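You operate a simulated robot arm through the tools that you are given. There is no shell and no other tool.

You are at the controls of a simulated robot arm. One attempt, no reset.

TASK
Scan the film in the scanner, then park, switch off and lock the scanner.
Fine: unlock it before you switch it on; press Start once and Park once; leave the other buttons, dials and switches alone.

It is judged by the outcome, as a careful person would: the job done as asked, and still so three seconds after it is handed in. It fails if anything else is knocked over, pushed out of place, dropped, spilled or broken.

THE ROBOT
A 6-joint arm with a two-finger gripper, fixed in place. Base frame: the origin is at the foot of the arm, x ahead of it, y to its left, z up. Units: m, degrees, N and s.
With the tool pointing down near the work surface it reaches from about 0.12 to 0.7 m from the base axis. Its first joint turns from -66.0 to 66.0 degrees. Payload 2.45 kg.
Tool frame: the origin (TCP) lies between the finger pads and is the grasp point; the fingertips stand 0.03 m ahead of it; z points along the fingers, y is the line along which they close. Largest opening 0.106 m; the body of the gripper starts 0.079 m behind the TCP.
Orientation is that of the tool frame in the base frame, as a unit quaternion [x, y, z, w]. With the fingers straight down and closing along the base's y, the tool's x points along the base's -x, its y along +y and its z along -z.

THE INTERFACE
- The arm moves only by the tool step_arm. Its arguments are lists of equal length, an entry for each row: "hand": the opening, from 0 (shut) to 1 (fully open); "xyz": the shift along the tool's x, y, z in m, a list of three; "angular": the turn, a rotation vector about the tool's x, y, z in degrees, a list of three. In form: {"hand": [hand, ...], "xyz": [[tx, ty, tz], ...], "angular": [[wx, wy, wz], ...]}. A call has 1 to 20 rows; each row shifts and turns the commanded pose from where the row before left it, along the tool's axes as they then stand. Rows are played at 5 a second. More than 0.05 m and 8.6 degrees between two rows, or a gripper value outside its range, and nothing of the call is played. A pose out of reach is approached as far as the arm can. The call stops where the force on the tool passes 40 N (or 10 N more than at its start, if that is more) or the arm is blocked; 0.2 s more then pass. Each finger travels about 0.153 m/s and halts on what it meets, pressing with about 29 N; the grip force reading is that of the motor and also rises with nothing between the fingers. The clock runs only during rows and for 0.2 s after the last one: add rows that do not move to give the fingers time. The reply holds the time, the measured pose of the TCP, the force on the tool along the base axes, the opening and the grip force, in the units named above and with some noise, with the torque about the TCP (base axes, N m) and any sound that the robot's microphone picked up.
- Cameras (640 x 400 px; columns grow to the right, rows downward): "scene" is fixed at [0.0548, 0.4065, 1.4104]; the picture's right is [-0.81, -0.58, 0.00], its down [-0.29, 0.41, -0.86] and it looks along [0.50, -0.70, -0.51] (base axes); focal length 340 px, centre (320, 200). "wrist" rides on the gripper at [0.076, -0.002, -0.106] in the tool frame; the picture's right is [0.02, 1.00, 0.00], its down [-0.78, 0.02, -0.62] and it looks along [-0.62, 0.01, 0.78] (tool axes); focal length 247 px, centre (320, 200). There is no depth. A picture from a camera that has moved, and an enlarged one, comes with that camera's place and axes in the base frame and with its lens.
- snapshot(camera): a new picture of that camera. It takes no simulated time.
- zoom(camera, box): a new picture of the part [left, top, right, bottom] of that camera's present view, enlarged. It takes no simulated time.
- hand_in(): hands the job in; it is judged then, once.

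Nothing tells you positions but the pictures and the camera data. Unless the task says otherwise, let go and move clear before handing in.

The tools are called after "Call:" by a JSON object that holds its "api" and its "payload". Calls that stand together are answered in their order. step_arm: Moves the arm, as the interface text tells. Its arguments: {"type":"object","properties":{"hand":{"type":"array","items":{"type":"number"}},"xyz":{"type":"array","items":{"type":"array","items":{"type":"number"}}},"angular":{"type":"array","items":{"type":"array","items":{"type":"number"}}}},"required":["hand","xyz","angular"]} The other tools are called the same way: snapshot (camera) takes a picture; zoom (camera, box) takes an enlarged picture of a part of a camera's view; hand_in () hands the job in.

At the start:

```text
time_s: 0.0
position: [0.4419, 0.007, 1.1262]
ee_rot: [0.001, 1.0, 0.0, 0.0]
ft_force: [0.1, -0.4, -0.5]
moment: [0.01, 0.0, -0.01]
gripper_width: 0.1059
grasp_force: 0.1
```

scene: 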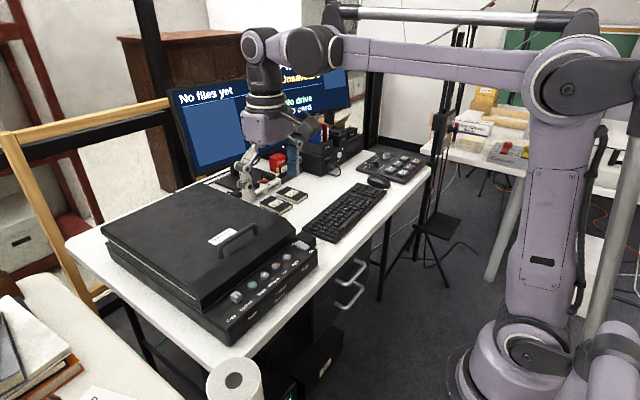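
wrist: 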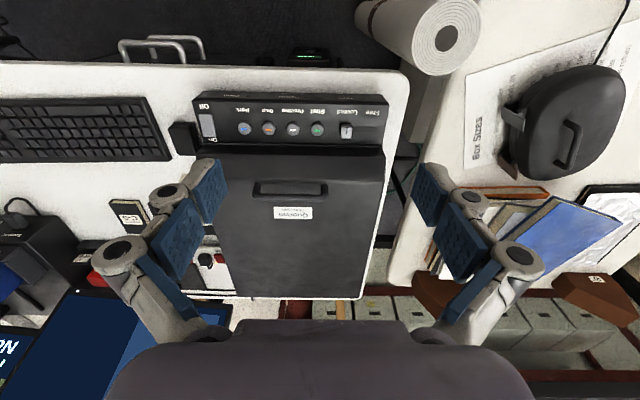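

I see a black flatbed scanner on a white desk with a row of controls along its front edge. I'll zoom in with both cameras to read the labels and locate the controls.

Call:
{"api": "zoom", "payload": {"camera": "wrist", "box": [180, 80, 400, 217]}}

Call:
{"api": "zoom", "payload": {"camera": "scene", "box": [200, 220, 340, 350]}}

Call:
{"api": "zoom", "payload": {"camera": "scene", "box": [160, 60, 360, 185]}}

Call:
{"api": "zoom", "payload": {"camera": "scene", "box": [220, 120, 440, 258]}}

```text
2.91 times, centred on (290, 148) of wrist
camera zoom: at [0.3671, 0.006, 1.2325], right [-0.02, 1.0, 0.0], down [0.78, 0.02, 0.62], along [0.62, 0.01, -0.78], focal length 718 px, centre (407, 350)
```

zoom: 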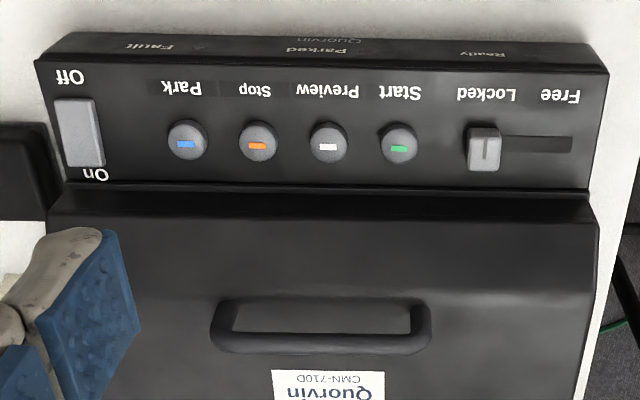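

```text
3.08 times, centred on (270, 285) of scene
camera zoom: at [0.0548, 0.4065, 1.4104], right [-0.81, -0.58, 0.0], down [-0.29, 0.41, -0.86], along [0.5, -0.7, -0.51], focal length 1047 px, centre (474, -62)
```

zoom: 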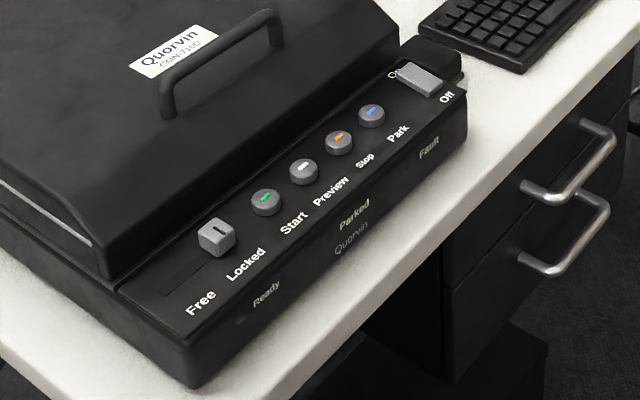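

```text
3.20 times, centred on (260, 122) of scene
camera zoom: at [0.0548, 0.4065, 1.4104], right [-0.81, -0.58, 0.0], down [-0.29, 0.41, -0.86], along [0.5, -0.7, -0.51], focal length 1089 px, centre (512, 448)
```

zoom: 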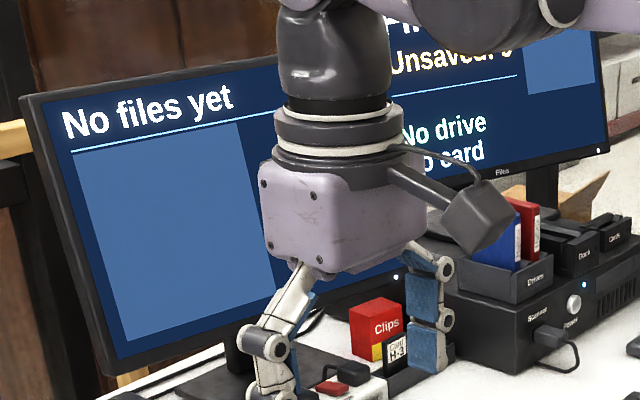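

```text
2.90 times, centred on (330, 189) of scene
camera zoom: at [0.0548, 0.4065, 1.4104], right [-0.81, -0.58, 0.0], down [-0.29, 0.41, -0.86], along [0.5, -0.7, -0.51], focal length 986 px, centre (291, 232)
```

zoom: 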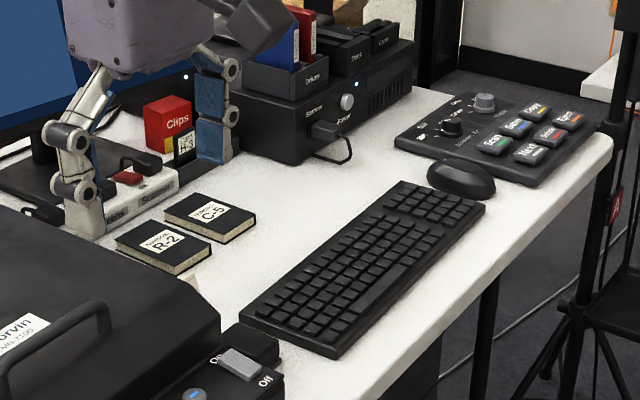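

The scanner's front panel, nearest the robot, has an On/Off rocker, then Park, Stop, Preview and Start, then a Locked/Free slider. The panel top is at about z 0.80 and Start is near x 0.55, y 0.0. I'll move lower for a closer look before touching anything.

Call:
{"api": "step_arm", "payload": {"hand": [1, 1, 1, 1, 1, 1], "xyz": [[-0.005, 0, 0.02], [-0.005, 0, 0.02], [-0.005, 0, 0.02], [-0.005, 0, 0.02], [-0.005, 0, 0.02], [-0.005, 0, 0.02]], "angular": [[0, 0, 0], [0, 0, 0], [0, 0, 0], [0, 0, 0], [0, 0, 0], [0, 0, 0]]}}

```text
time_s: 1.4
position: [0.4729, 0.0065, 1.0063]
ee_rot: [0.0, 1.0, 0.0, -0.001]
ft_force: [-0.1, 0.2, 0.4]
moment: [-0.05, 0.02, -0.05]
gripper_width: 0.1059
grasp_force: 0.0
```

The arm is now at about (0.473, 0.007, 1.006) above the panel. I'll take close pictures to measure the controls.

Call:
{"api": "snapshot", "payload": {"camera": "wrist"}}

Call:
{"api": "snapshot", "payload": {"camera": "scene"}}

Call:
{"api": "zoom", "payload": {"camera": "wrist", "box": [160, 60, 480, 260]}}

```text
taken
camera wrist: at [0.3979, 0.0049, 1.1122], right [-0.02, 1.0, 0.0], down [0.78, 0.02, 0.62], along [0.62, 0.01, -0.78], focal length 247 px, centre (320, 200)
```

wrist: 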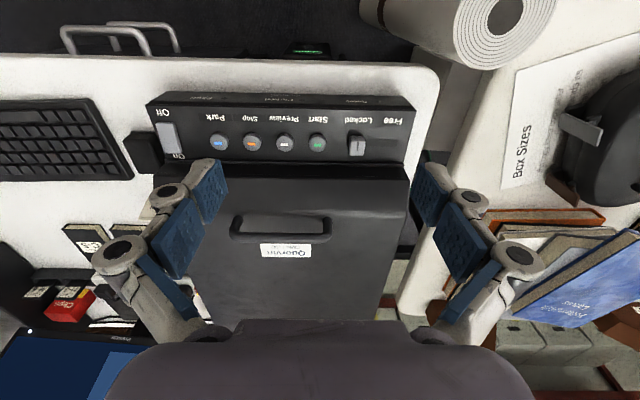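

```text
taken
```

scene: 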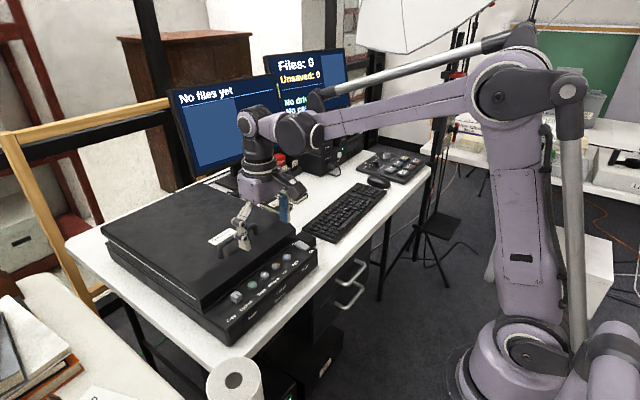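

```text
2.00 times, centred on (320, 160) of wrist
camera zoom: at [0.3979, 0.0049, 1.1122], right [-0.02, 1.0, 0.0], down [0.78, 0.02, 0.62], along [0.62, 0.01, -0.78], focal length 494 px, centre (320, 280)
```

zoom: 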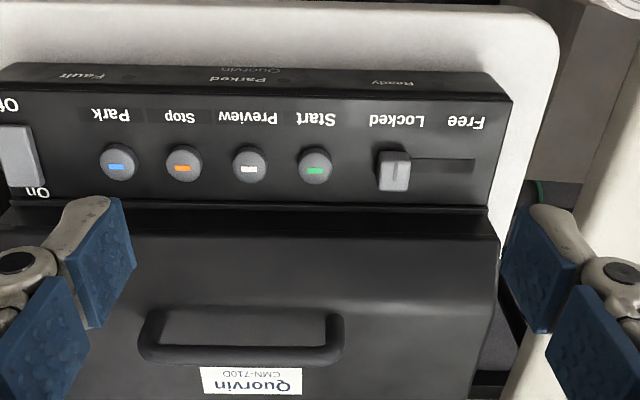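

Triangulating puts the button tops at about x 0.549, z 0.80, with Start y≈0.003, Preview −0.042, Stop −0.087 and Park −0.131. The slider knob is near (0.542, 0.055) and the rocker near (0.543, −0.195), with On at the rear. Next I'll hover over the slider knob with a narrow opening and look again.

Call:
{"api": "step_arm", "payload": {"hand": [0.8, 0.6, 0.42, 0.42, 0.42], "xyz": [[-0.0175, 0.0124, 0.019], [-0.0175, 0.0124, 0.019], [-0.0175, 0.0124, 0.019], [-0.0175, 0.0124, 0.019], [0, 0, 0]], "angular": [[0, 0, 0], [0, 0, 0], [0, 0, 0], [0, 0, 0], [0, 0, 0]]}}

```text
time_s: 2.6
position: [0.5427, 0.0589, 0.9302]
ee_rot: [0.001, 1.0, 0.0, 0.0]
ft_force: [0.7, -0.5, -0.3]
moment: [-0.03, 0.01, -0.01]
gripper_width: 0.0446
grasp_force: 0.1
```

The gripper is open 0.045 m and hovering near the slider knob. I'll look with both cameras to check its alignment.

Call:
{"api": "snapshot", "payload": {"camera": "wrist"}}

Call:
{"api": "zoom", "payload": {"camera": "scene", "box": [200, 200, 340, 330]}}

Call:
{"api": "zoom", "payload": {"camera": "wrist", "box": [220, 100, 420, 225]}}

```text
taken
camera wrist: at [0.467, 0.0562, 1.0362], right [-0.02, 1.0, 0.0], down [0.78, 0.02, 0.62], along [0.62, 0.01, -0.78], focal length 247 px, centre (320, 200)
```

wrist: 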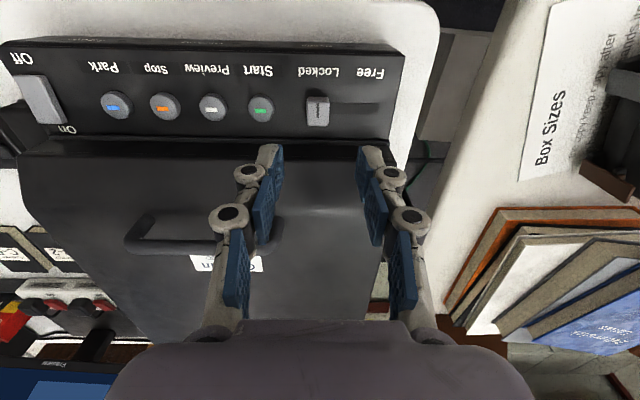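

```text
3.08 times, centred on (270, 265) of scene
camera zoom: at [0.0548, 0.4065, 1.4104], right [-0.81, -0.58, 0.0], down [-0.29, 0.41, -0.86], along [0.5, -0.7, -0.51], focal length 1047 px, centre (474, 0)
```

zoom: 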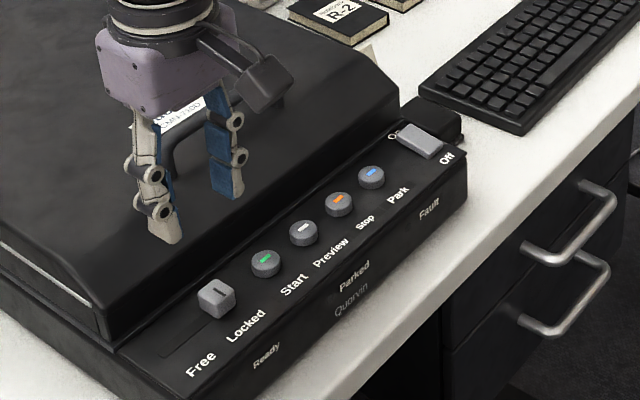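

```text
3.20 times, centred on (320, 162) of wrist
camera zoom: at [0.467, 0.0562, 1.0362], right [-0.02, 1.0, 0.0], down [0.78, 0.02, 0.62], along [0.62, 0.01, -0.78], focal length 790 px, centre (320, 320)
```

zoom: 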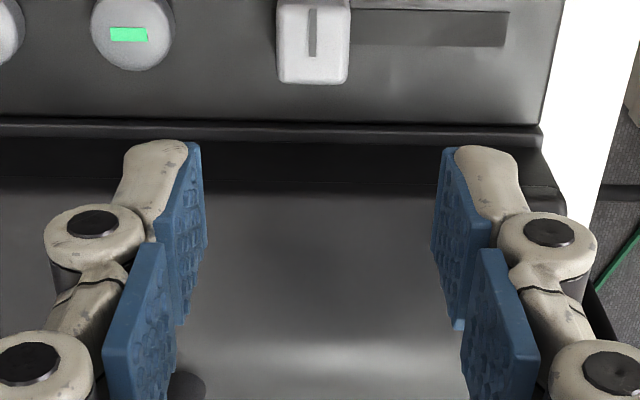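

I want a sharper view of the knob to separate its top from its side faces.

Call:
{"api": "zoom", "payload": {"camera": "wrist", "box": [270, 70, 390, 145]}}

Call:
{"api": "zoom", "payload": {"camera": "scene", "box": [215, 265, 295, 315]}}

Call:
{"api": "zoom", "payload": {"camera": "wrist", "box": [0, 30, 140, 160]}}

Call:
{"api": "zoom", "payload": {"camera": "scene", "box": [265, 225, 345, 275]}}

```text
5.33 times, centred on (330, 108) of wrist
camera zoom: at [0.467, 0.0562, 1.0362], right [-0.02, 1.0, 0.0], down [0.78, 0.02, 0.62], along [0.62, 0.01, -0.78], focal length 1317 px, centre (267, 693)
```

zoom: 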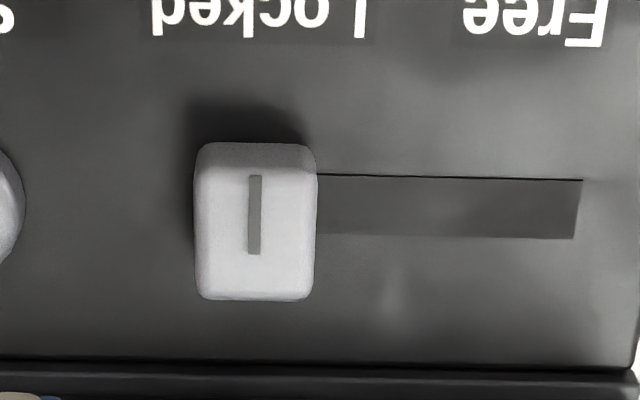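

```text
8.00 times, centred on (255, 290) of scene
camera zoom: at [0.0548, 0.4065, 1.4104], right [-0.81, -0.58, 0.0], down [-0.29, 0.41, -0.86], along [0.5, -0.7, -0.51], focal length 2722 px, centre (840, -520)
```

zoom: 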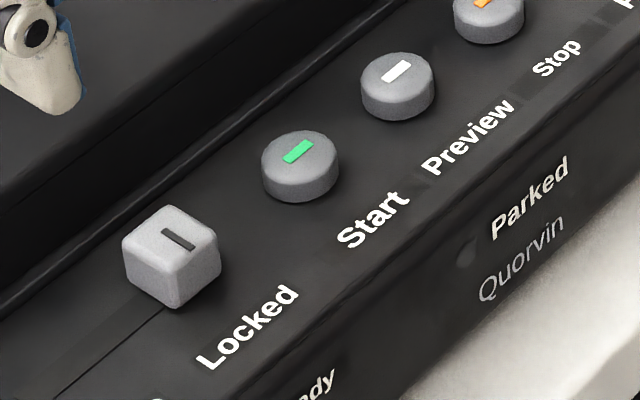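

```text
3.08 times, centred on (70, 95) of wrist
camera zoom: at [0.467, 0.0562, 1.0362], right [-0.02, 1.0, 0.0], down [0.78, 0.02, 0.62], along [0.62, 0.01, -0.78], focal length 760 px, centre (1089, 523)
```

zoom: 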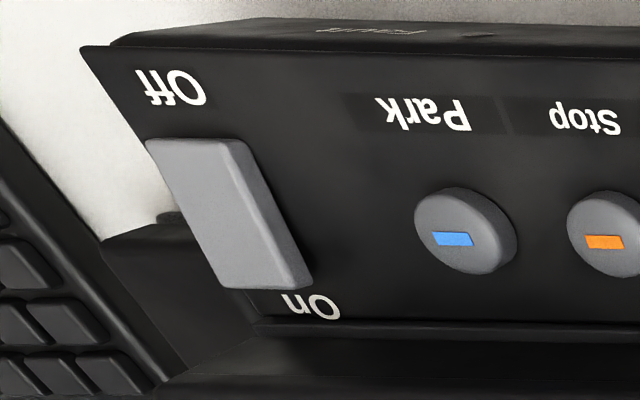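

```text
8.00 times, centred on (305, 250) of scene
camera zoom: at [0.0548, 0.4065, 1.4104], right [-0.81, -0.58, 0.0], down [-0.29, 0.41, -0.86], along [0.5, -0.7, -0.51], focal length 2722 px, centre (440, -200)
```

zoom: 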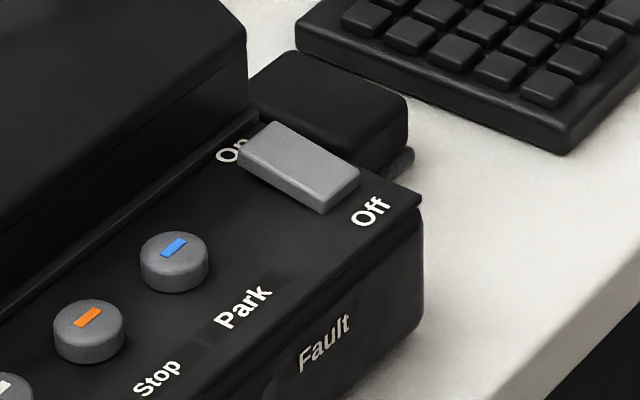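

The knob top is at about (0.543, 0.0545, 0.81) and 0.021 m wide. Its slot runs toward +y to about 0.114. I'll shift slightly and come down astride the knob in stages.

Call:
{"api": "step_arm", "payload": {"hand": [0.42, 0.42, 0.42, 0.42, 0.42, 0.42], "xyz": [[0, -0.004, 0.02], [0, 0, 0.02], [0, 0, 0.02], [0, 0, 0.018], [0, 0, 0.012], [0, 0, 0]], "angular": [[0, 0, 0], [0, 0, 0], [0, 0, 0], [0, 0, 0], [0, 0, 0], [0, 0, 0]]}}

Call:
{"api": "snapshot", "payload": {"camera": "wrist"}}

Call:
{"api": "zoom", "payload": {"camera": "scene", "box": [215, 255, 295, 305]}}

```text
time_s: 4.0
position: [0.5421, 0.0535, 0.8425]
ee_rot: [0.0, 1.0, 0.0, 0.0]
ft_force: [-1.0, -0.4, -0.2]
moment: [-0.01, 0.01, 0.02]
gripper_width: 0.0443
grasp_force: 0.1
```

```text
taken
camera wrist: at [0.4665, 0.0519, 0.9481], right [-0.02, 1.0, 0.0], down [0.78, 0.02, 0.62], along [0.62, 0.01, -0.78], focal length 247 px, centre (320, 200)
```

wrist: 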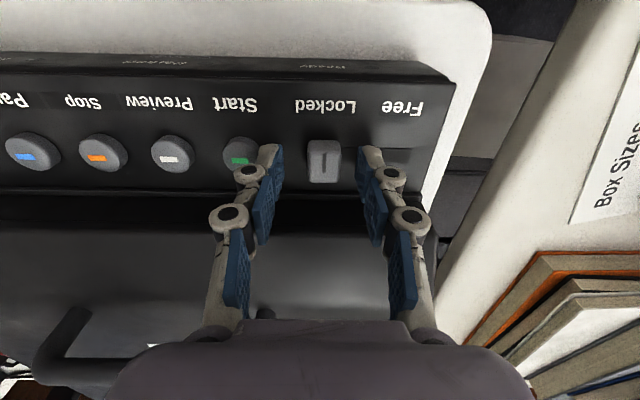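

```text
8.00 times, centred on (255, 280) of scene
camera zoom: at [0.0548, 0.4065, 1.4104], right [-0.81, -0.58, 0.0], down [-0.29, 0.41, -0.86], along [0.5, -0.7, -0.51], focal length 2722 px, centre (840, -440)
```

zoom: 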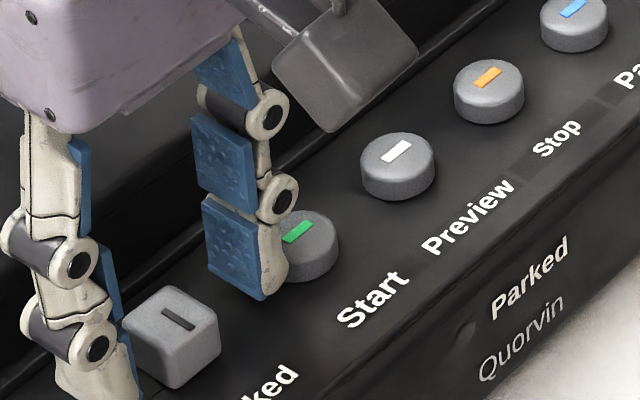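

The fingertips are at about z 0.812, just above the knob and centred on it. I'll narrow the opening to stay clear of Start, shift 3 mm forward and go down 13 mm.

Call:
{"api": "step_arm", "payload": {"hand": [0.36, 0.36, 0.36, 0.36, 0.36], "xyz": [[-0.003, 0.0015, 0], [0, 0, 0.005], [0, 0, 0.004], [0, 0, 0.004], [0, 0, 0]], "angular": [[0, 0, 0], [0, 0, 0], [0, 0, 0], [0, 0, 0], [0, 0, 0]]}}

Call:
{"api": "snapshot", "payload": {"camera": "wrist"}}

Call:
{"api": "zoom", "payload": {"camera": "scene", "box": [215, 265, 295, 315]}}

```text
time_s: 4.9
position: [0.5452, 0.0559, 0.8334]
ee_rot: [0.0, 1.0, 0.0, 0.0]
ft_force: [-2.5, 0.1, 10.9]
moment: [0.0, 0.07, -0.03]
gripper_width: 0.039
grasp_force: 0.4
stopped in row 4: the force on the tool passed its limit at 46 N (the readings are from after the stop); the commanded pose is now the measured one
```

```text
taken
camera wrist: at [0.4701, 0.0531, 0.9402], right [-0.02, 1.0, 0.0], down [0.78, 0.02, 0.62], along [0.62, 0.01, -0.78], focal length 247 px, centre (320, 200)
```

wrist: 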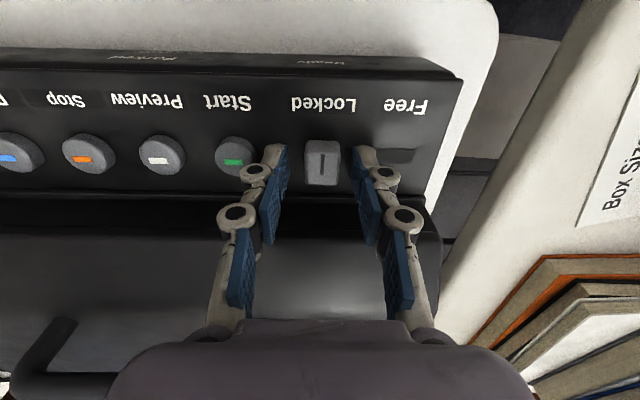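

```text
8.00 times, centred on (255, 290) of scene
camera zoom: at [0.0545, 0.4064, 1.4104], right [-0.81, -0.58, 0.0], down [-0.29, 0.41, -0.86], along [0.5, -0.7, -0.51], focal length 2722 px, centre (840, -520)
```

zoom: 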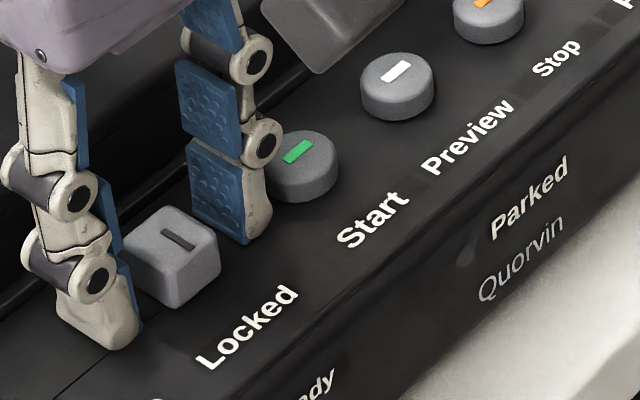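

The fingertips touched the panel at about z 0.803, one on each side of the knob and clear of Start. I'll lift 3 mm, then close on the knob.

Call:
{"api": "step_arm", "payload": {"hand": [0.36, 0.3, 0.2, 0.1, 0.1, 0.1], "xyz": [[0, 0, -0.0035], [0, 0, 0], [0, 0, 0], [0, 0, 0], [0, 0, 0], [0, 0, 0]], "angular": [[0, 0, 0], [0, 0, 0], [0, 0, 0], [0, 0, 0], [0, 0, 0], [0, 0, 0]]}}

Call:
{"api": "zoom", "payload": {"camera": "scene", "box": [215, 265, 295, 315]}}

Call:
{"api": "zoom", "payload": {"camera": "wrist", "box": [240, 80, 440, 205]}}

```text
time_s: 6.3
position: [0.5454, 0.0547, 0.8375]
ee_rot: [-0.001, 1.0, 0.0, 0.0]
ft_force: [0.3, 4.1, -2.7]
moment: [0.12, -0.12, 0.01]
gripper_width: 0.019
grasp_force: 43.8
```

```text
8.00 times, centred on (255, 290) of scene
camera zoom: at [0.0548, 0.4066, 1.4104], right [-0.81, -0.58, 0.0], down [-0.29, 0.41, -0.86], along [0.5, -0.7, -0.51], focal length 2722 px, centre (840, -520)
```

zoom: 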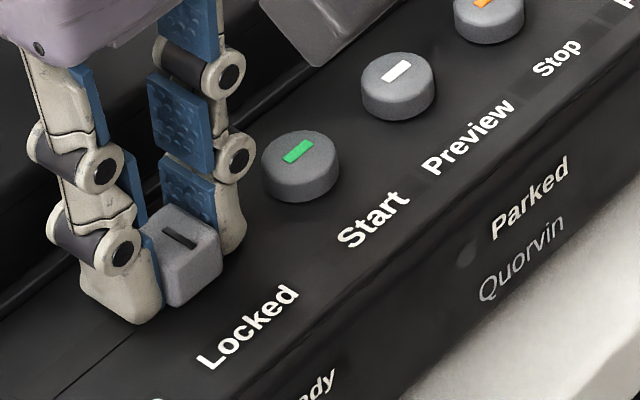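

```text
3.20 times, centred on (340, 142) of wrist
camera zoom: at [0.4701, 0.0535, 0.9426], right [-0.02, 1.0, 0.0], down [0.78, 0.02, 0.62], along [0.62, 0.01, -0.78], focal length 790 px, centre (256, 384)
```

zoom: 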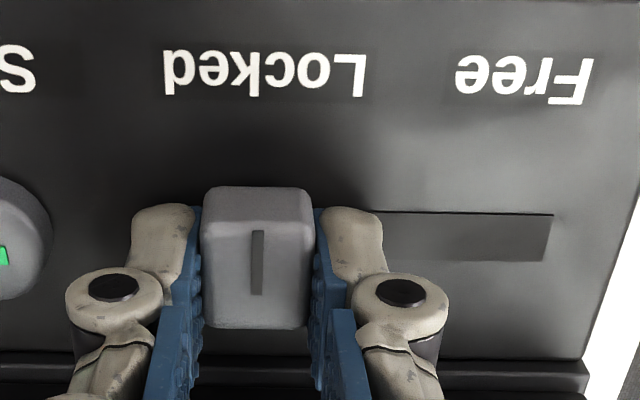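

The knob is held (width 0.019 m). I'll drag it toward Free, along +y, in small steps.

Call:
{"api": "step_arm", "payload": {"hand": [0.1, 0.1, 0.1, 0.1, 0.1, 0.1, 0.1, 0.1, 0.1, 0.1], "xyz": [[0, 0.004, 0], [0, 0.004, 0], [0, 0.004, 0], [0, 0.004, 0], [0, 0.004, 0], [0, 0.004, 0], [0, 0.004, 0], [0, 0.004, 0], [0, 0.004, 0], [0, 0.004, 0]], "angular": [[0, 0, 0], [0, 0, 0], [0, 0, 0], [0, 0, 0], [0, 0, 0], [0, 0, 0], [0, 0, 0], [0, 0, 0], [0, 0, 0], [0, 0, 0]]}}

Call:
{"api": "zoom", "payload": {"camera": "scene", "box": [215, 265, 295, 315]}}

Call:
{"api": "zoom", "payload": {"camera": "wrist", "box": [240, 80, 440, 205]}}

```text
time_s: 8.5
position: [0.5455, 0.0958, 0.8365]
ee_rot: [0.0, 1.0, 0.0, -0.001]
ft_force: [-8.8, 1.7, -14.2]
moment: [0.04, -0.65, -0.04]
gripper_width: 0.0189
grasp_force: 44.6
```

```text
8.00 times, centred on (255, 290) of scene
camera zoom: at [0.0548, 0.4065, 1.4104], right [-0.81, -0.58, 0.0], down [-0.29, 0.41, -0.86], along [0.5, -0.7, -0.51], focal length 2722 px, centre (840, -520)
```

zoom: 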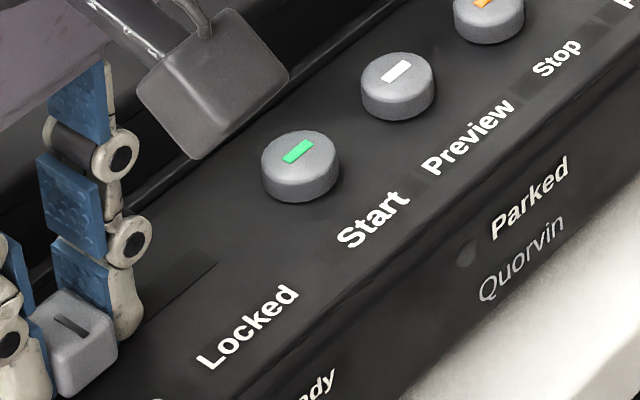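

```text
3.20 times, centred on (340, 142) of wrist
camera zoom: at [0.4705, 0.0935, 0.9428], right [-0.02, 1.0, 0.0], down [0.78, 0.02, 0.62], along [0.62, 0.01, -0.78], focal length 790 px, centre (256, 384)
```

zoom: 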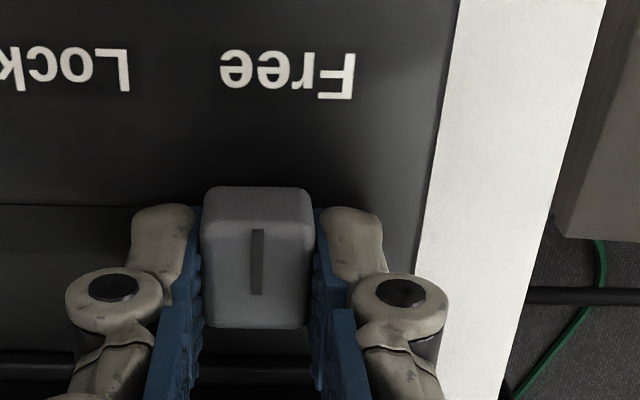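

The knob has travelled 40 mm and "Free" is close. I'll continue in 2 mm steps until it reaches the stop.

Call:
{"api": "step_arm", "payload": {"hand": [0.1, 0.1, 0.1, 0.1], "xyz": [[0, 0.002, 0.0005], [0, 0.002, 0.0005], [0, 0.002, 0], [0, 0, 0]], "angular": [[0, 0, 0], [0, 0, 0], [0, 0, 0], [0, 0, 0]]}}

Call:
{"api": "zoom", "payload": {"camera": "wrist", "box": [240, 80, 440, 205]}}

```text
time_s: 9.5
position: [0.5454, 0.1005, 0.8373]
ee_rot: [0.001, 1.0, -0.001, -0.001]
ft_force: [-8.3, -1.9, 4.8]
moment: [-0.04, 1.12, 0.02]
gripper_width: 0.0188
grasp_force: 44.0
```

```text
3.20 times, centred on (340, 142) of wrist
camera zoom: at [0.4704, 0.0987, 0.9428], right [-0.02, 1.0, 0.0], down [0.78, 0.02, 0.62], along [0.62, 0.01, -0.78], focal length 790 px, centre (256, 384)
```

zoom: 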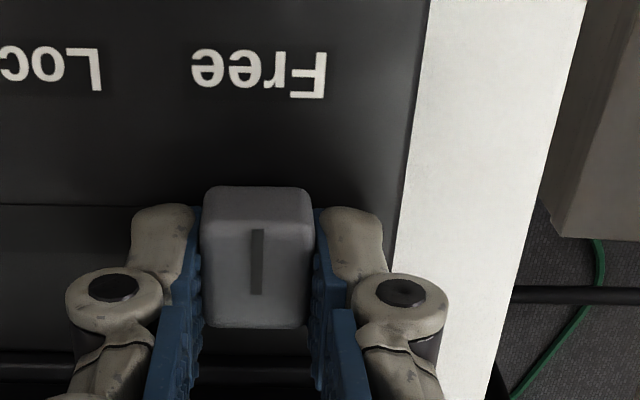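

The knob is under "Free" now after about 46 mm. I'll nudge it a few more millimetres to be sure it reaches the end stop.

Call:
{"api": "step_arm", "payload": {"hand": [0.1, 0.1, 0.1, 0.1], "xyz": [[0, 0.002, 0], [0, 0.002, 0], [0, 0.002, 0], [0, 0, 0]], "angular": [[0, 0, 0], [0, 0, 0], [0, 0, 0], [0, 0, 0]]}}

Call:
{"api": "zoom", "payload": {"camera": "wrist", "box": [240, 80, 440, 205]}}

```text
time_s: 10.5
position: [0.5465, 0.1037, 0.8367]
ee_rot: [0.003, 1.0, -0.004, 0.0]
ft_force: [-12.7, -28.3, 10.4]
moment: [-0.62, 0.11, 0.11]
gripper_width: 0.0189
grasp_force: 44.3
```

```text
3.20 times, centred on (340, 142) of wrist
camera zoom: at [0.4706, 0.1021, 0.9428], right [-0.02, 1.0, -0.01], down [0.78, 0.02, 0.62], along [0.62, 0.0, -0.78], focal length 790 px, centre (256, 384)
```

zoom: 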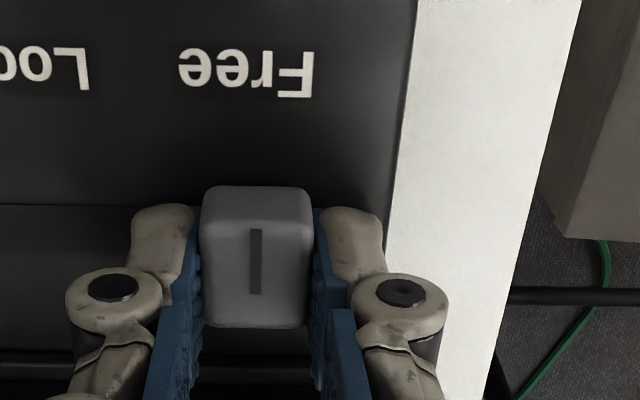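

The force rose to 28 N along y after about 49 mm, so the slider is at its Free end stop. I'll ease off, open, lift clear and check.

Call:
{"api": "step_arm", "payload": {"hand": [0.1, 0.25, 0.36, 0.36, 0.36, 0.36, 0.36], "xyz": [[0, -0.002, 0], [0, 0, 0], [0, 0, 0], [0, 0, -0.02], [0, 0, -0.03], [0, 0, -0.03], [0, 0, 0]], "angular": [[0, 0, 0], [0, 0, 0], [0, 0, 0], [0, 0, 0], [0, 0, 0], [0, 0, 0], [0, 0, 0]]}}

Call:
{"api": "snapshot", "payload": {"camera": "wrist"}}

Call:
{"api": "zoom", "payload": {"camera": "scene", "box": [200, 220, 340, 350]}}

```text
time_s: 12.1
position: [0.5451, 0.1058, 0.916]
ee_rot: [0.0, 1.0, 0.001, 0.0]
ft_force: [0.5, 0.3, 0.0]
moment: [-0.03, 0.01, 0.0]
gripper_width: 0.0382
grasp_force: 0.0
```

```text
taken
camera wrist: at [0.4707, 0.1035, 1.0224], right [-0.02, 1.0, 0.0], down [0.78, 0.02, 0.62], along [0.62, 0.01, -0.78], focal length 247 px, centre (320, 200)
```

wrist: 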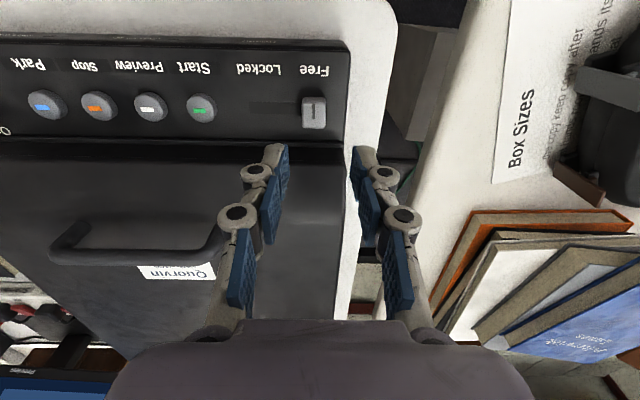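

```text
3.08 times, centred on (270, 285) of scene
camera zoom: at [0.0548, 0.4065, 1.4104], right [-0.81, -0.58, 0.0], down [-0.29, 0.41, -0.86], along [0.5, -0.7, -0.51], focal length 1047 px, centre (474, -62)
```

zoom: 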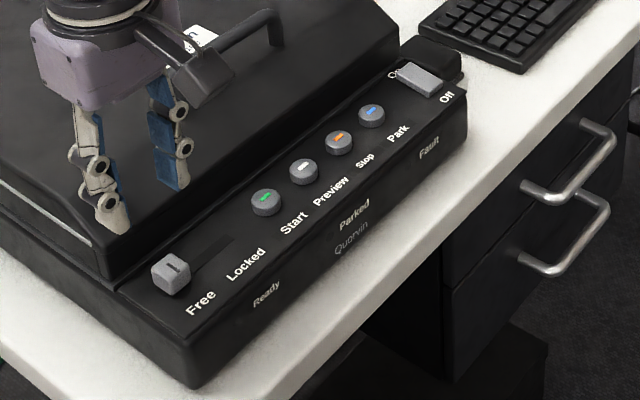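

The slider sits at the Free end of its slot. Next I'll close the fingers and move over to hover above the rocker, near (0.545, −0.19).

Call:
{"api": "step_arm", "payload": {"hand": [0.2, 0, 0, 0, 0, 0, 0, 0, 0, 0, 0], "xyz": [[0, 0, -0.015], [0, -0.0295, 0], [0, -0.0295, 0], [0, -0.0295, 0], [0, -0.0295, 0], [0, -0.0295, 0], [0, -0.0295, 0], [0, -0.0295, 0], [0, -0.0295, 0], [0, -0.0295, 0], [0, -0.0295, 0]], "angular": [[0, 0, 0], [0, 0, 0], [0, 0, 0], [0, 0, 0], [0, 0, 0], [0, 0, 0], [0, 0, 0], [0, 0, 0], [0, 0, 0], [0, 0, 0], [0, 0, 0]]}}

Call:
{"api": "snapshot", "payload": {"camera": "wrist"}}

Call:
{"api": "zoom", "payload": {"camera": "wrist", "box": [240, 60, 400, 160]}}

Call:
{"api": "zoom", "payload": {"camera": "scene", "box": [265, 215, 345, 265]}}

```text
time_s: 14.5
position: [0.545, -0.1889, 0.93]
ee_rot: [0.0, 1.0, 0.0, 0.001]
ft_force: [0.3, -0.1, 0.0]
moment: [0.0, 0.04, 0.0]
gripper_width: 0.0002
grasp_force: 28.5
```

```text
taken
camera wrist: at [0.4705, -0.1906, 1.0362], right [-0.02, 1.0, 0.0], down [0.78, 0.02, 0.62], along [0.62, 0.01, -0.78], focal length 247 px, centre (320, 200)
```

wrist: 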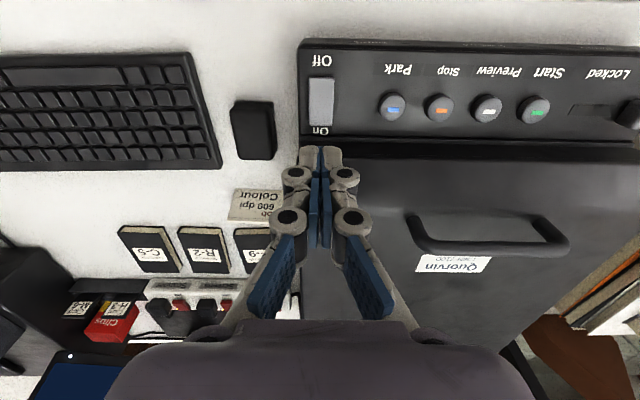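

```text
4.00 times, centred on (320, 110) of wrist
camera zoom: at [0.4705, -0.1906, 1.0362], right [-0.02, 1.0, 0.0], down [0.78, 0.02, 0.62], along [0.62, 0.01, -0.78], focal length 988 px, centre (320, 560)
```

zoom: 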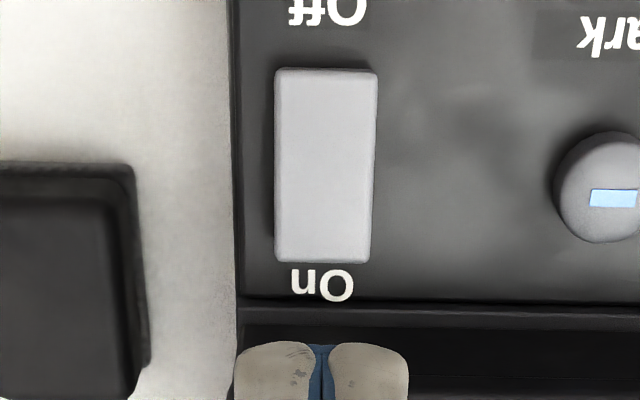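

```text
8.00 times, centred on (305, 240) of scene
camera zoom: at [0.0547, 0.4065, 1.4104], right [-0.81, -0.58, 0.0], down [-0.29, 0.41, -0.86], along [0.5, -0.7, -0.51], focal length 2722 px, centre (440, -120)
```

zoom: 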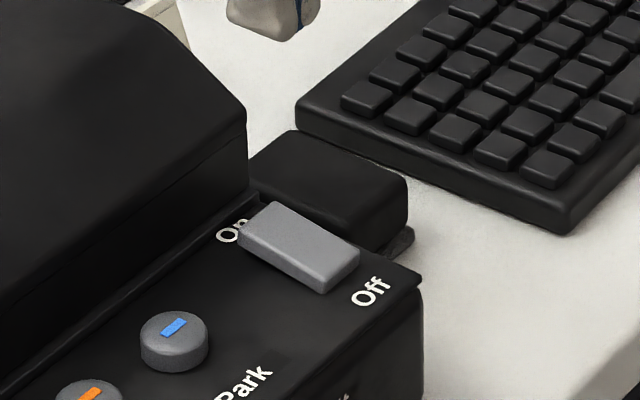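

The fingers are closed and hovering over the rocker, which spans x 0.52–0.559 at y −0.189, with the raised On end at the rear. I'll shift about 8 mm toward that end and come down to just above it.

Call:
{"api": "step_arm", "payload": {"hand": [0, 0, 0, 0, 0], "xyz": [[-0.004, 0, 0.02], [-0.004, 0, 0.02], [0, 0, 0.02], [0, 0, 0.015], [0, 0, 0]], "angular": [[0, 0, 0], [0, 0, 0], [0, 0, 0], [0, 0, 0], [0, 0, 0]]}}

Call:
{"api": "zoom", "payload": {"camera": "wrist", "box": [240, 90, 400, 190]}}

Call:
{"api": "zoom", "payload": {"camera": "scene", "box": [265, 215, 345, 265]}}

```text
time_s: 15.7
position: [0.5527, -0.19, 0.8553]
ee_rot: [0.0, 1.0, 0.0, 0.0]
ft_force: [0.5, -0.2, 0.4]
moment: [0.0, 0.0, 0.01]
gripper_width: 0.0
grasp_force: 28.7
```

```text
4.00 times, centred on (320, 140) of wrist
camera zoom: at [0.4782, -0.1923, 0.9612], right [-0.02, 1.0, 0.0], down [0.78, 0.02, 0.62], along [0.62, 0.01, -0.78], focal length 988 px, centre (320, 440)
```

zoom: 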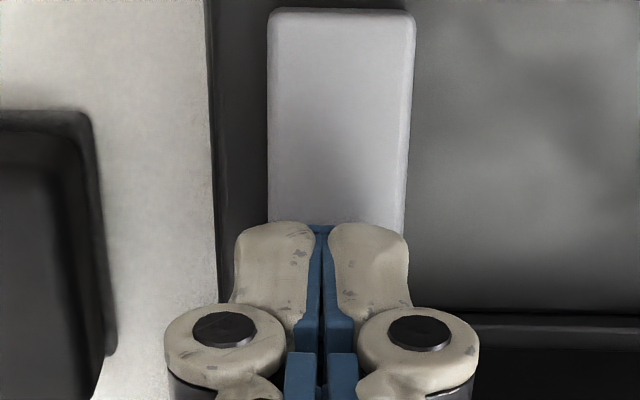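

```text
8.00 times, centred on (305, 240) of scene
camera zoom: at [0.0548, 0.4065, 1.4104], right [-0.81, -0.58, 0.0], down [-0.29, 0.41, -0.86], along [0.5, -0.7, -0.51], focal length 2722 px, centre (440, -120)
```

zoom: 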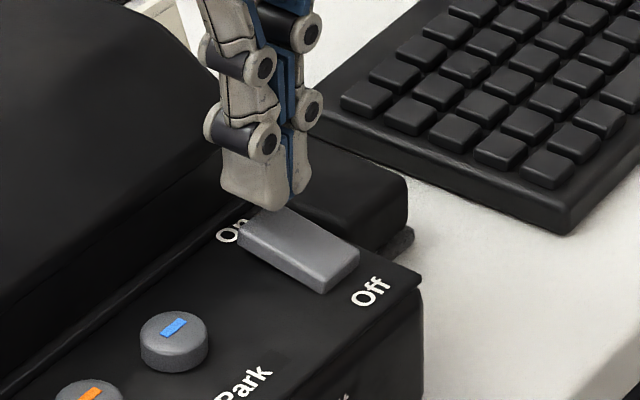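

The fingertips are right over the On end with about 1 cm to go. I'll press down in small steps.

Call:
{"api": "step_arm", "payload": {"hand": [0, 0, 0, 0, 0, 0], "xyz": [[0, 0.002, 0.003], [0, 0, 0.003], [0, 0, 0.002], [0, 0, 0.002], [0, 0, 0.002], [0, 0, 0.002]], "angular": [[0, 0, 0], [0, 0, 0], [0, 0, 0], [0, 0, 0], [0, 0, 0], [0, 0, 0]]}}

Call:
{"api": "zoom", "payload": {"camera": "scene", "box": [265, 215, 345, 265]}}

```text
time_s: 17.1
position: [0.5537, -0.1884, 0.8413]
ee_rot: [0.0, 1.0, 0.0, 0.0]
ft_force: [0.6, 0.1, 0.7]
moment: [0.0, 0.02, 0.03]
gripper_width: 0.0062
grasp_force: 28.9
```

```text
8.00 times, centred on (305, 240) of scene
camera zoom: at [0.0548, 0.4065, 1.4104], right [-0.81, -0.58, 0.0], down [-0.29, 0.41, -0.86], along [0.5, -0.7, -0.51], focal length 2722 px, centre (440, -120)
```

zoom: 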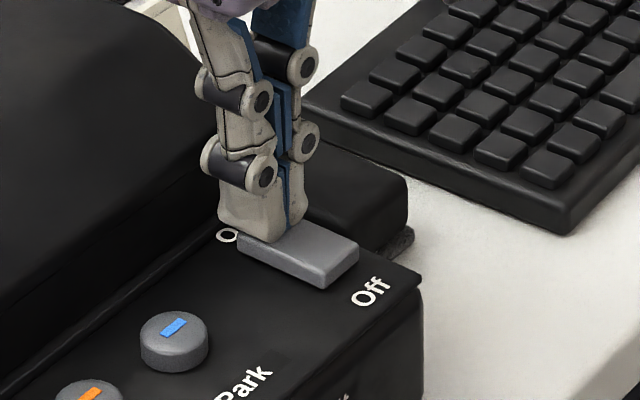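

The fingertips look to be just touching the On end, with almost no force yet. I'll keep pressing gently.

Call:
{"api": "step_arm", "payload": {"hand": [0, 0, 0], "xyz": [[0, 0, 0.002], [0, 0, 0.002], [0, 0, 0]], "angular": [[0, 0, 0], [0, 0, 0], [0, 0, 0]]}}

Call:
{"api": "zoom", "payload": {"camera": "scene", "box": [265, 215, 345, 265]}}

Call:
{"api": "zoom", "payload": {"camera": "wrist", "box": [240, 90, 400, 190]}}

```text
time_s: 17.7
position: [0.5537, -0.1891, 0.8431]
ee_rot: [0.0, 1.0, -0.001, 0.0]
ft_force: [-2.1, 0.3, 5.8]
moment: [0.03, 0.11, -0.01]
gripper_width: 0.0059
grasp_force: 28.8
stopped in row 2: the force on the tool passed its limit at 46 N (the readings are from after the stop); the commanded pose is now the measured one
```

```text
8.00 times, centred on (305, 240) of scene
camera zoom: at [0.0546, 0.4065, 1.4104], right [-0.81, -0.58, 0.0], down [-0.29, 0.41, -0.86], along [0.5, -0.7, -0.51], focal length 2722 px, centre (440, -120)
```

zoom: 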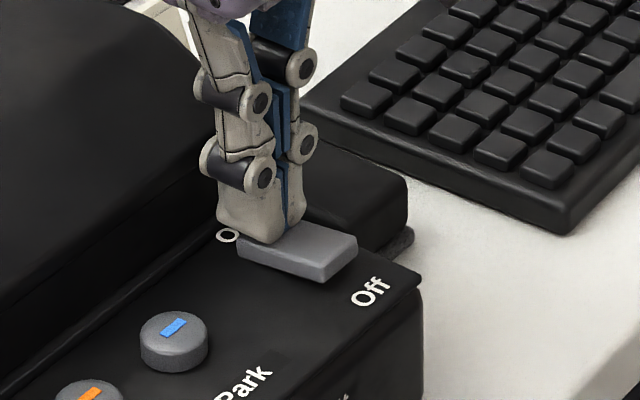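

```text
4.00 times, centred on (320, 140) of wrist
camera zoom: at [0.4788, -0.1901, 0.9476], right [-0.02, 1.0, 0.0], down [0.78, 0.02, 0.62], along [0.62, 0.01, -0.78], focal length 988 px, centre (320, 440)
```

zoom: 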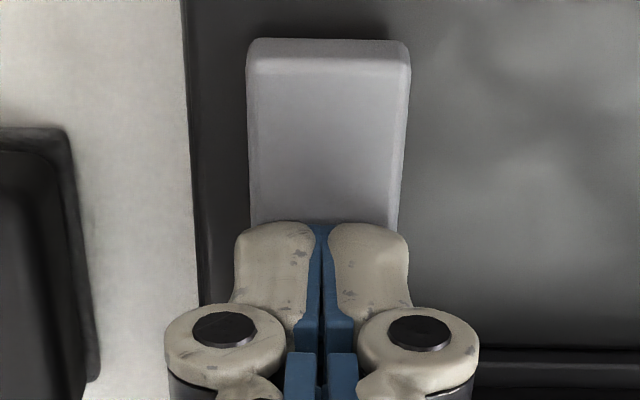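

The force limit tripped and the rocker has tipped, with the Off end now raised. I'll lift clear and check the lamps and the screen.

Call:
{"api": "step_arm", "payload": {"hand": [0, 0, 0, 0, 0], "xyz": [[0, 0, -0.01], [0, 0, -0.02], [0, 0, -0.03], [0, 0, -0.03], [0, 0, 0]], "angular": [[0, 0, 0], [0, 0, 0], [0, 0, 0], [0, 0, 0], [0, 0, 0]]}}

Call:
{"api": "zoom", "payload": {"camera": "scene", "box": [200, 220, 340, 350]}}

Call:
{"api": "zoom", "payload": {"camera": "scene", "box": [160, 40, 360, 165]}}

Call:
{"api": "snapshot", "payload": {"camera": "wrist"}}

```text
time_s: 18.9
position: [0.5537, -0.1877, 0.9324]
ee_rot: [0.0, 1.0, 0.0, 0.002]
ft_force: [-0.1, -0.4, 0.5]
moment: [0.01, 0.01, 0.01]
gripper_width: 0.0
grasp_force: 28.2
```

```text
3.08 times, centred on (270, 285) of scene
camera zoom: at [0.0548, 0.4065, 1.4104], right [-0.81, -0.58, 0.0], down [-0.29, 0.41, -0.86], along [0.5, -0.7, -0.51], focal length 1047 px, centre (474, -62)
```

zoom: 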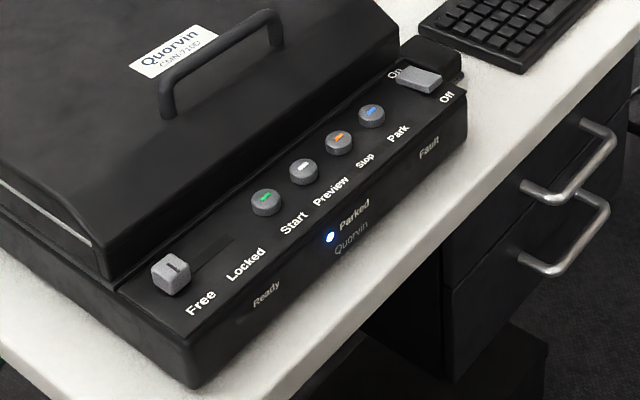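

```text
3.20 times, centred on (260, 102) of scene
camera zoom: at [0.0548, 0.4065, 1.4104], right [-0.81, -0.58, 0.0], down [-0.29, 0.41, -0.86], along [0.5, -0.7, -0.51], focal length 1089 px, centre (512, 512)
```

zoom: 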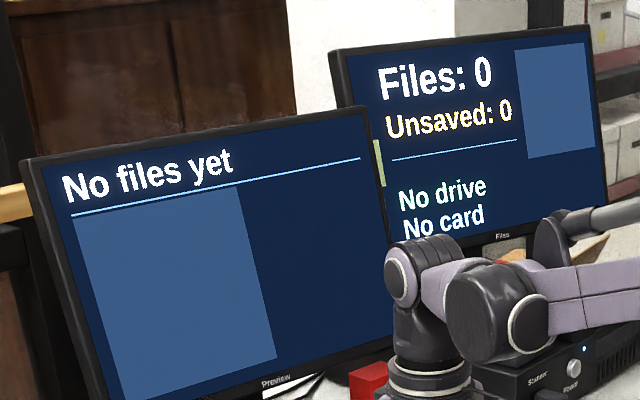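

```text
taken
camera wrist: at [0.4789, -0.1904, 1.0386], right [-0.02, 1.0, 0.0], down [0.78, 0.02, 0.62], along [0.62, 0.01, -0.78], focal length 247 px, centre (320, 200)
```

wrist: 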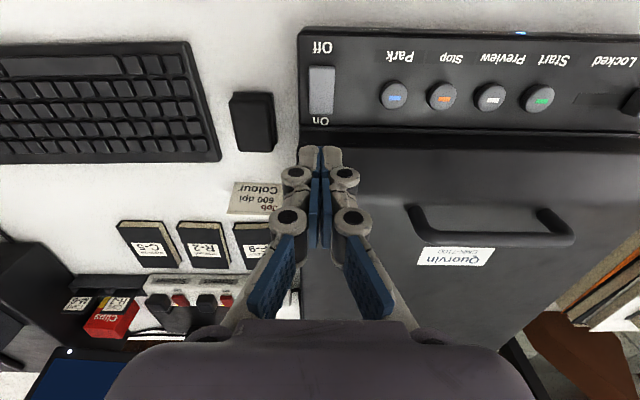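

The scanner has power, and the blue Parked lamp is lit with Ready still dark. I'll move to hover above Start while it warms up, then check again and read the note on the desk.

Call:
{"api": "step_arm", "payload": {"hand": [0, 0, 0, 0, 0, 0, 0], "xyz": [[0.008, 0.03, 0], [0, 0.03, 0], [0, 0.03, 0], [0, 0.03, 0], [0, 0.035, 0], [0, 0.036, 0], [0, 0, 0]], "angular": [[0, 0, 0], [0, 0, 0], [0, 0, 0], [0, 0, 0], [0, 0, 0], [0, 0, 0], [0, 0, 0]]}}

Call:
{"api": "zoom", "payload": {"camera": "scene", "box": [200, 220, 340, 350]}}

Call:
{"api": "zoom", "payload": {"camera": "wrist", "box": [20, 160, 180, 260]}}

Call:
{"api": "zoom", "payload": {"camera": "wrist", "box": [240, 60, 400, 160]}}

Call:
{"api": "zoom", "payload": {"camera": "scene", "box": [350, 140, 440, 196]}}

```text
time_s: 20.5
position: [0.5468, 0.0023, 0.9321]
ee_rot: [0.001, 1.0, 0.0, 0.002]
ft_force: [0.2, 0.1, -0.4]
moment: [0.01, 0.0, -0.01]
gripper_width: 0.0001
grasp_force: 28.1
```

```text
3.08 times, centred on (270, 285) of scene
camera zoom: at [0.0547, 0.4065, 1.4104], right [-0.81, -0.58, 0.0], down [-0.29, 0.41, -0.86], along [0.5, -0.7, -0.51], focal length 1047 px, centre (474, -62)
```

zoom: 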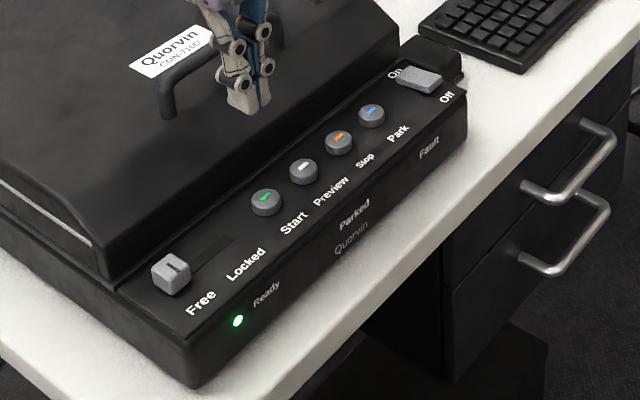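

```text
4.00 times, centred on (100, 210) of wrist
camera zoom: at [0.4718, 0.0005, 1.0378], right [-0.02, 1.0, 0.0], down [0.78, 0.02, 0.62], along [0.62, 0.01, -0.78], focal length 988 px, centre (1200, 160)
```

zoom: 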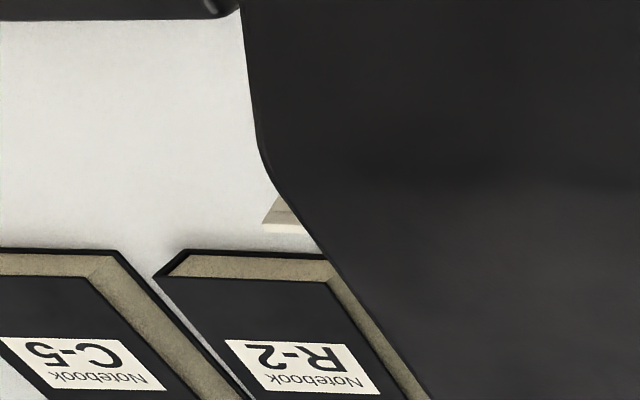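

```text
4.00 times, centred on (320, 110) of wrist
camera zoom: at [0.4718, 0.0005, 1.0378], right [-0.02, 1.0, 0.0], down [0.78, 0.02, 0.62], along [0.62, 0.01, -0.78], focal length 988 px, centre (320, 560)
```

zoom: 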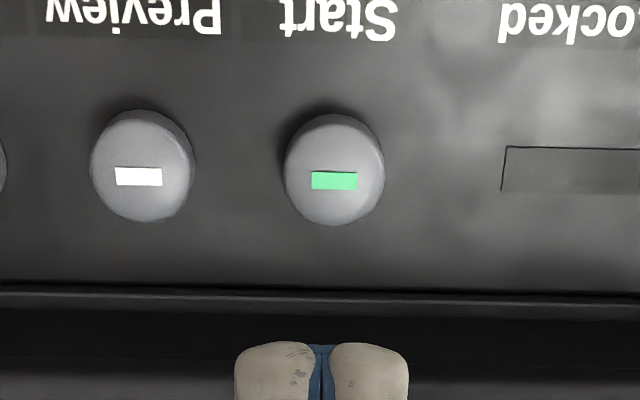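

```text
7.11 times, centred on (395, 168) of scene
camera zoom: at [0.0547, 0.4065, 1.4104], right [-0.81, -0.58, 0.0], down [-0.29, 0.41, -0.86], along [0.5, -0.7, -0.51], focal length 2420 px, centre (-213, 428)
```

zoom: 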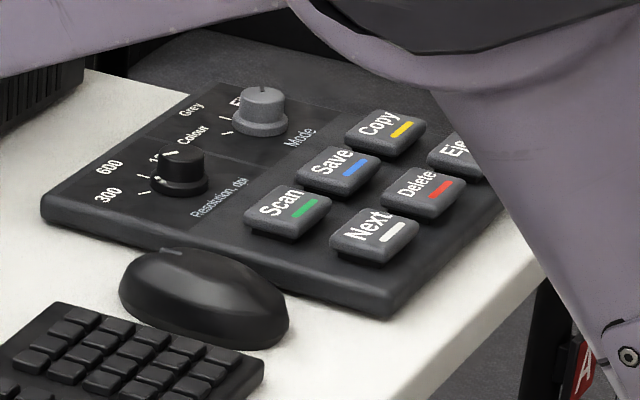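

The green Ready lamp is lit and Start is centred at about (0.544, 0.004). I'll line up, come down to just above it, then press it once.

Call:
{"api": "step_arm", "payload": {"hand": [0, 0, 0, 0, 0, 0], "xyz": [[0.0025, 0.0018, 0.02], [0, 0, 0.02], [0, 0, 0.02], [0, 0, 0.012], [0, 0, 0.006], [0, 0, 0]], "angular": [[0, 0, 0], [0, 0, 0], [0, 0, 0], [0, 0, 0], [0, 0, 0], [0, 0, 0]]}}

Call:
{"api": "zoom", "payload": {"camera": "wrist", "box": [240, 90, 400, 190]}}

Call:
{"api": "zoom", "payload": {"camera": "scene", "box": [215, 265, 295, 315]}}

```text
time_s: 21.9
position: [0.5433, 0.0039, 0.8521]
ee_rot: [0.0, 1.0, -0.001, 0.001]
ft_force: [-0.2, 0.9, 1.3]
moment: [0.01, -0.01, 0.01]
gripper_width: 0.0001
grasp_force: 28.5
```

```text
4.00 times, centred on (320, 140) of wrist
camera zoom: at [0.467, 0.0017, 0.9579], right [-0.02, 1.0, 0.0], down [0.78, 0.02, 0.62], along [0.62, 0.01, -0.78], focal length 988 px, centre (320, 440)
```

zoom: 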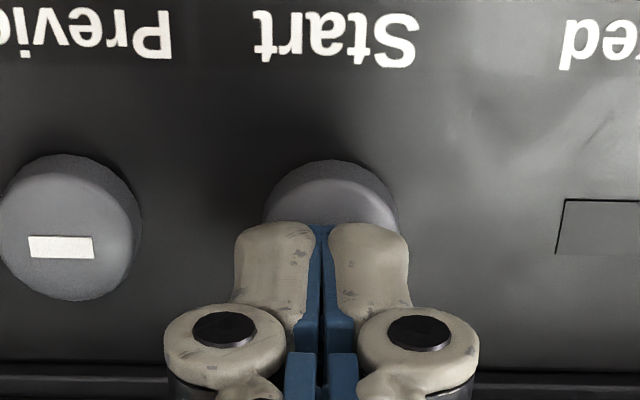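

```text
8.00 times, centred on (255, 290) of scene
camera zoom: at [0.0548, 0.4065, 1.4104], right [-0.81, -0.58, 0.0], down [-0.29, 0.41, -0.86], along [0.5, -0.7, -0.51], focal length 2722 px, centre (840, -520)
```

zoom: 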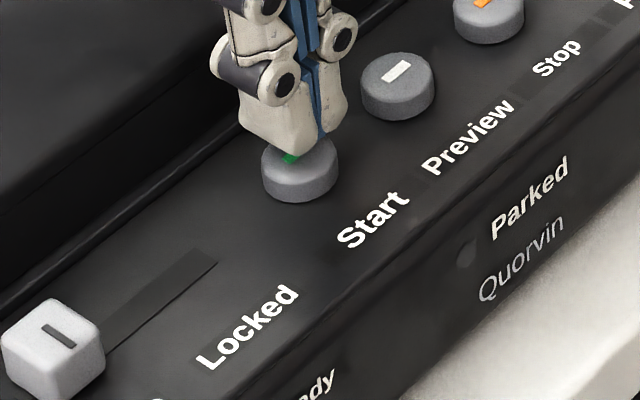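

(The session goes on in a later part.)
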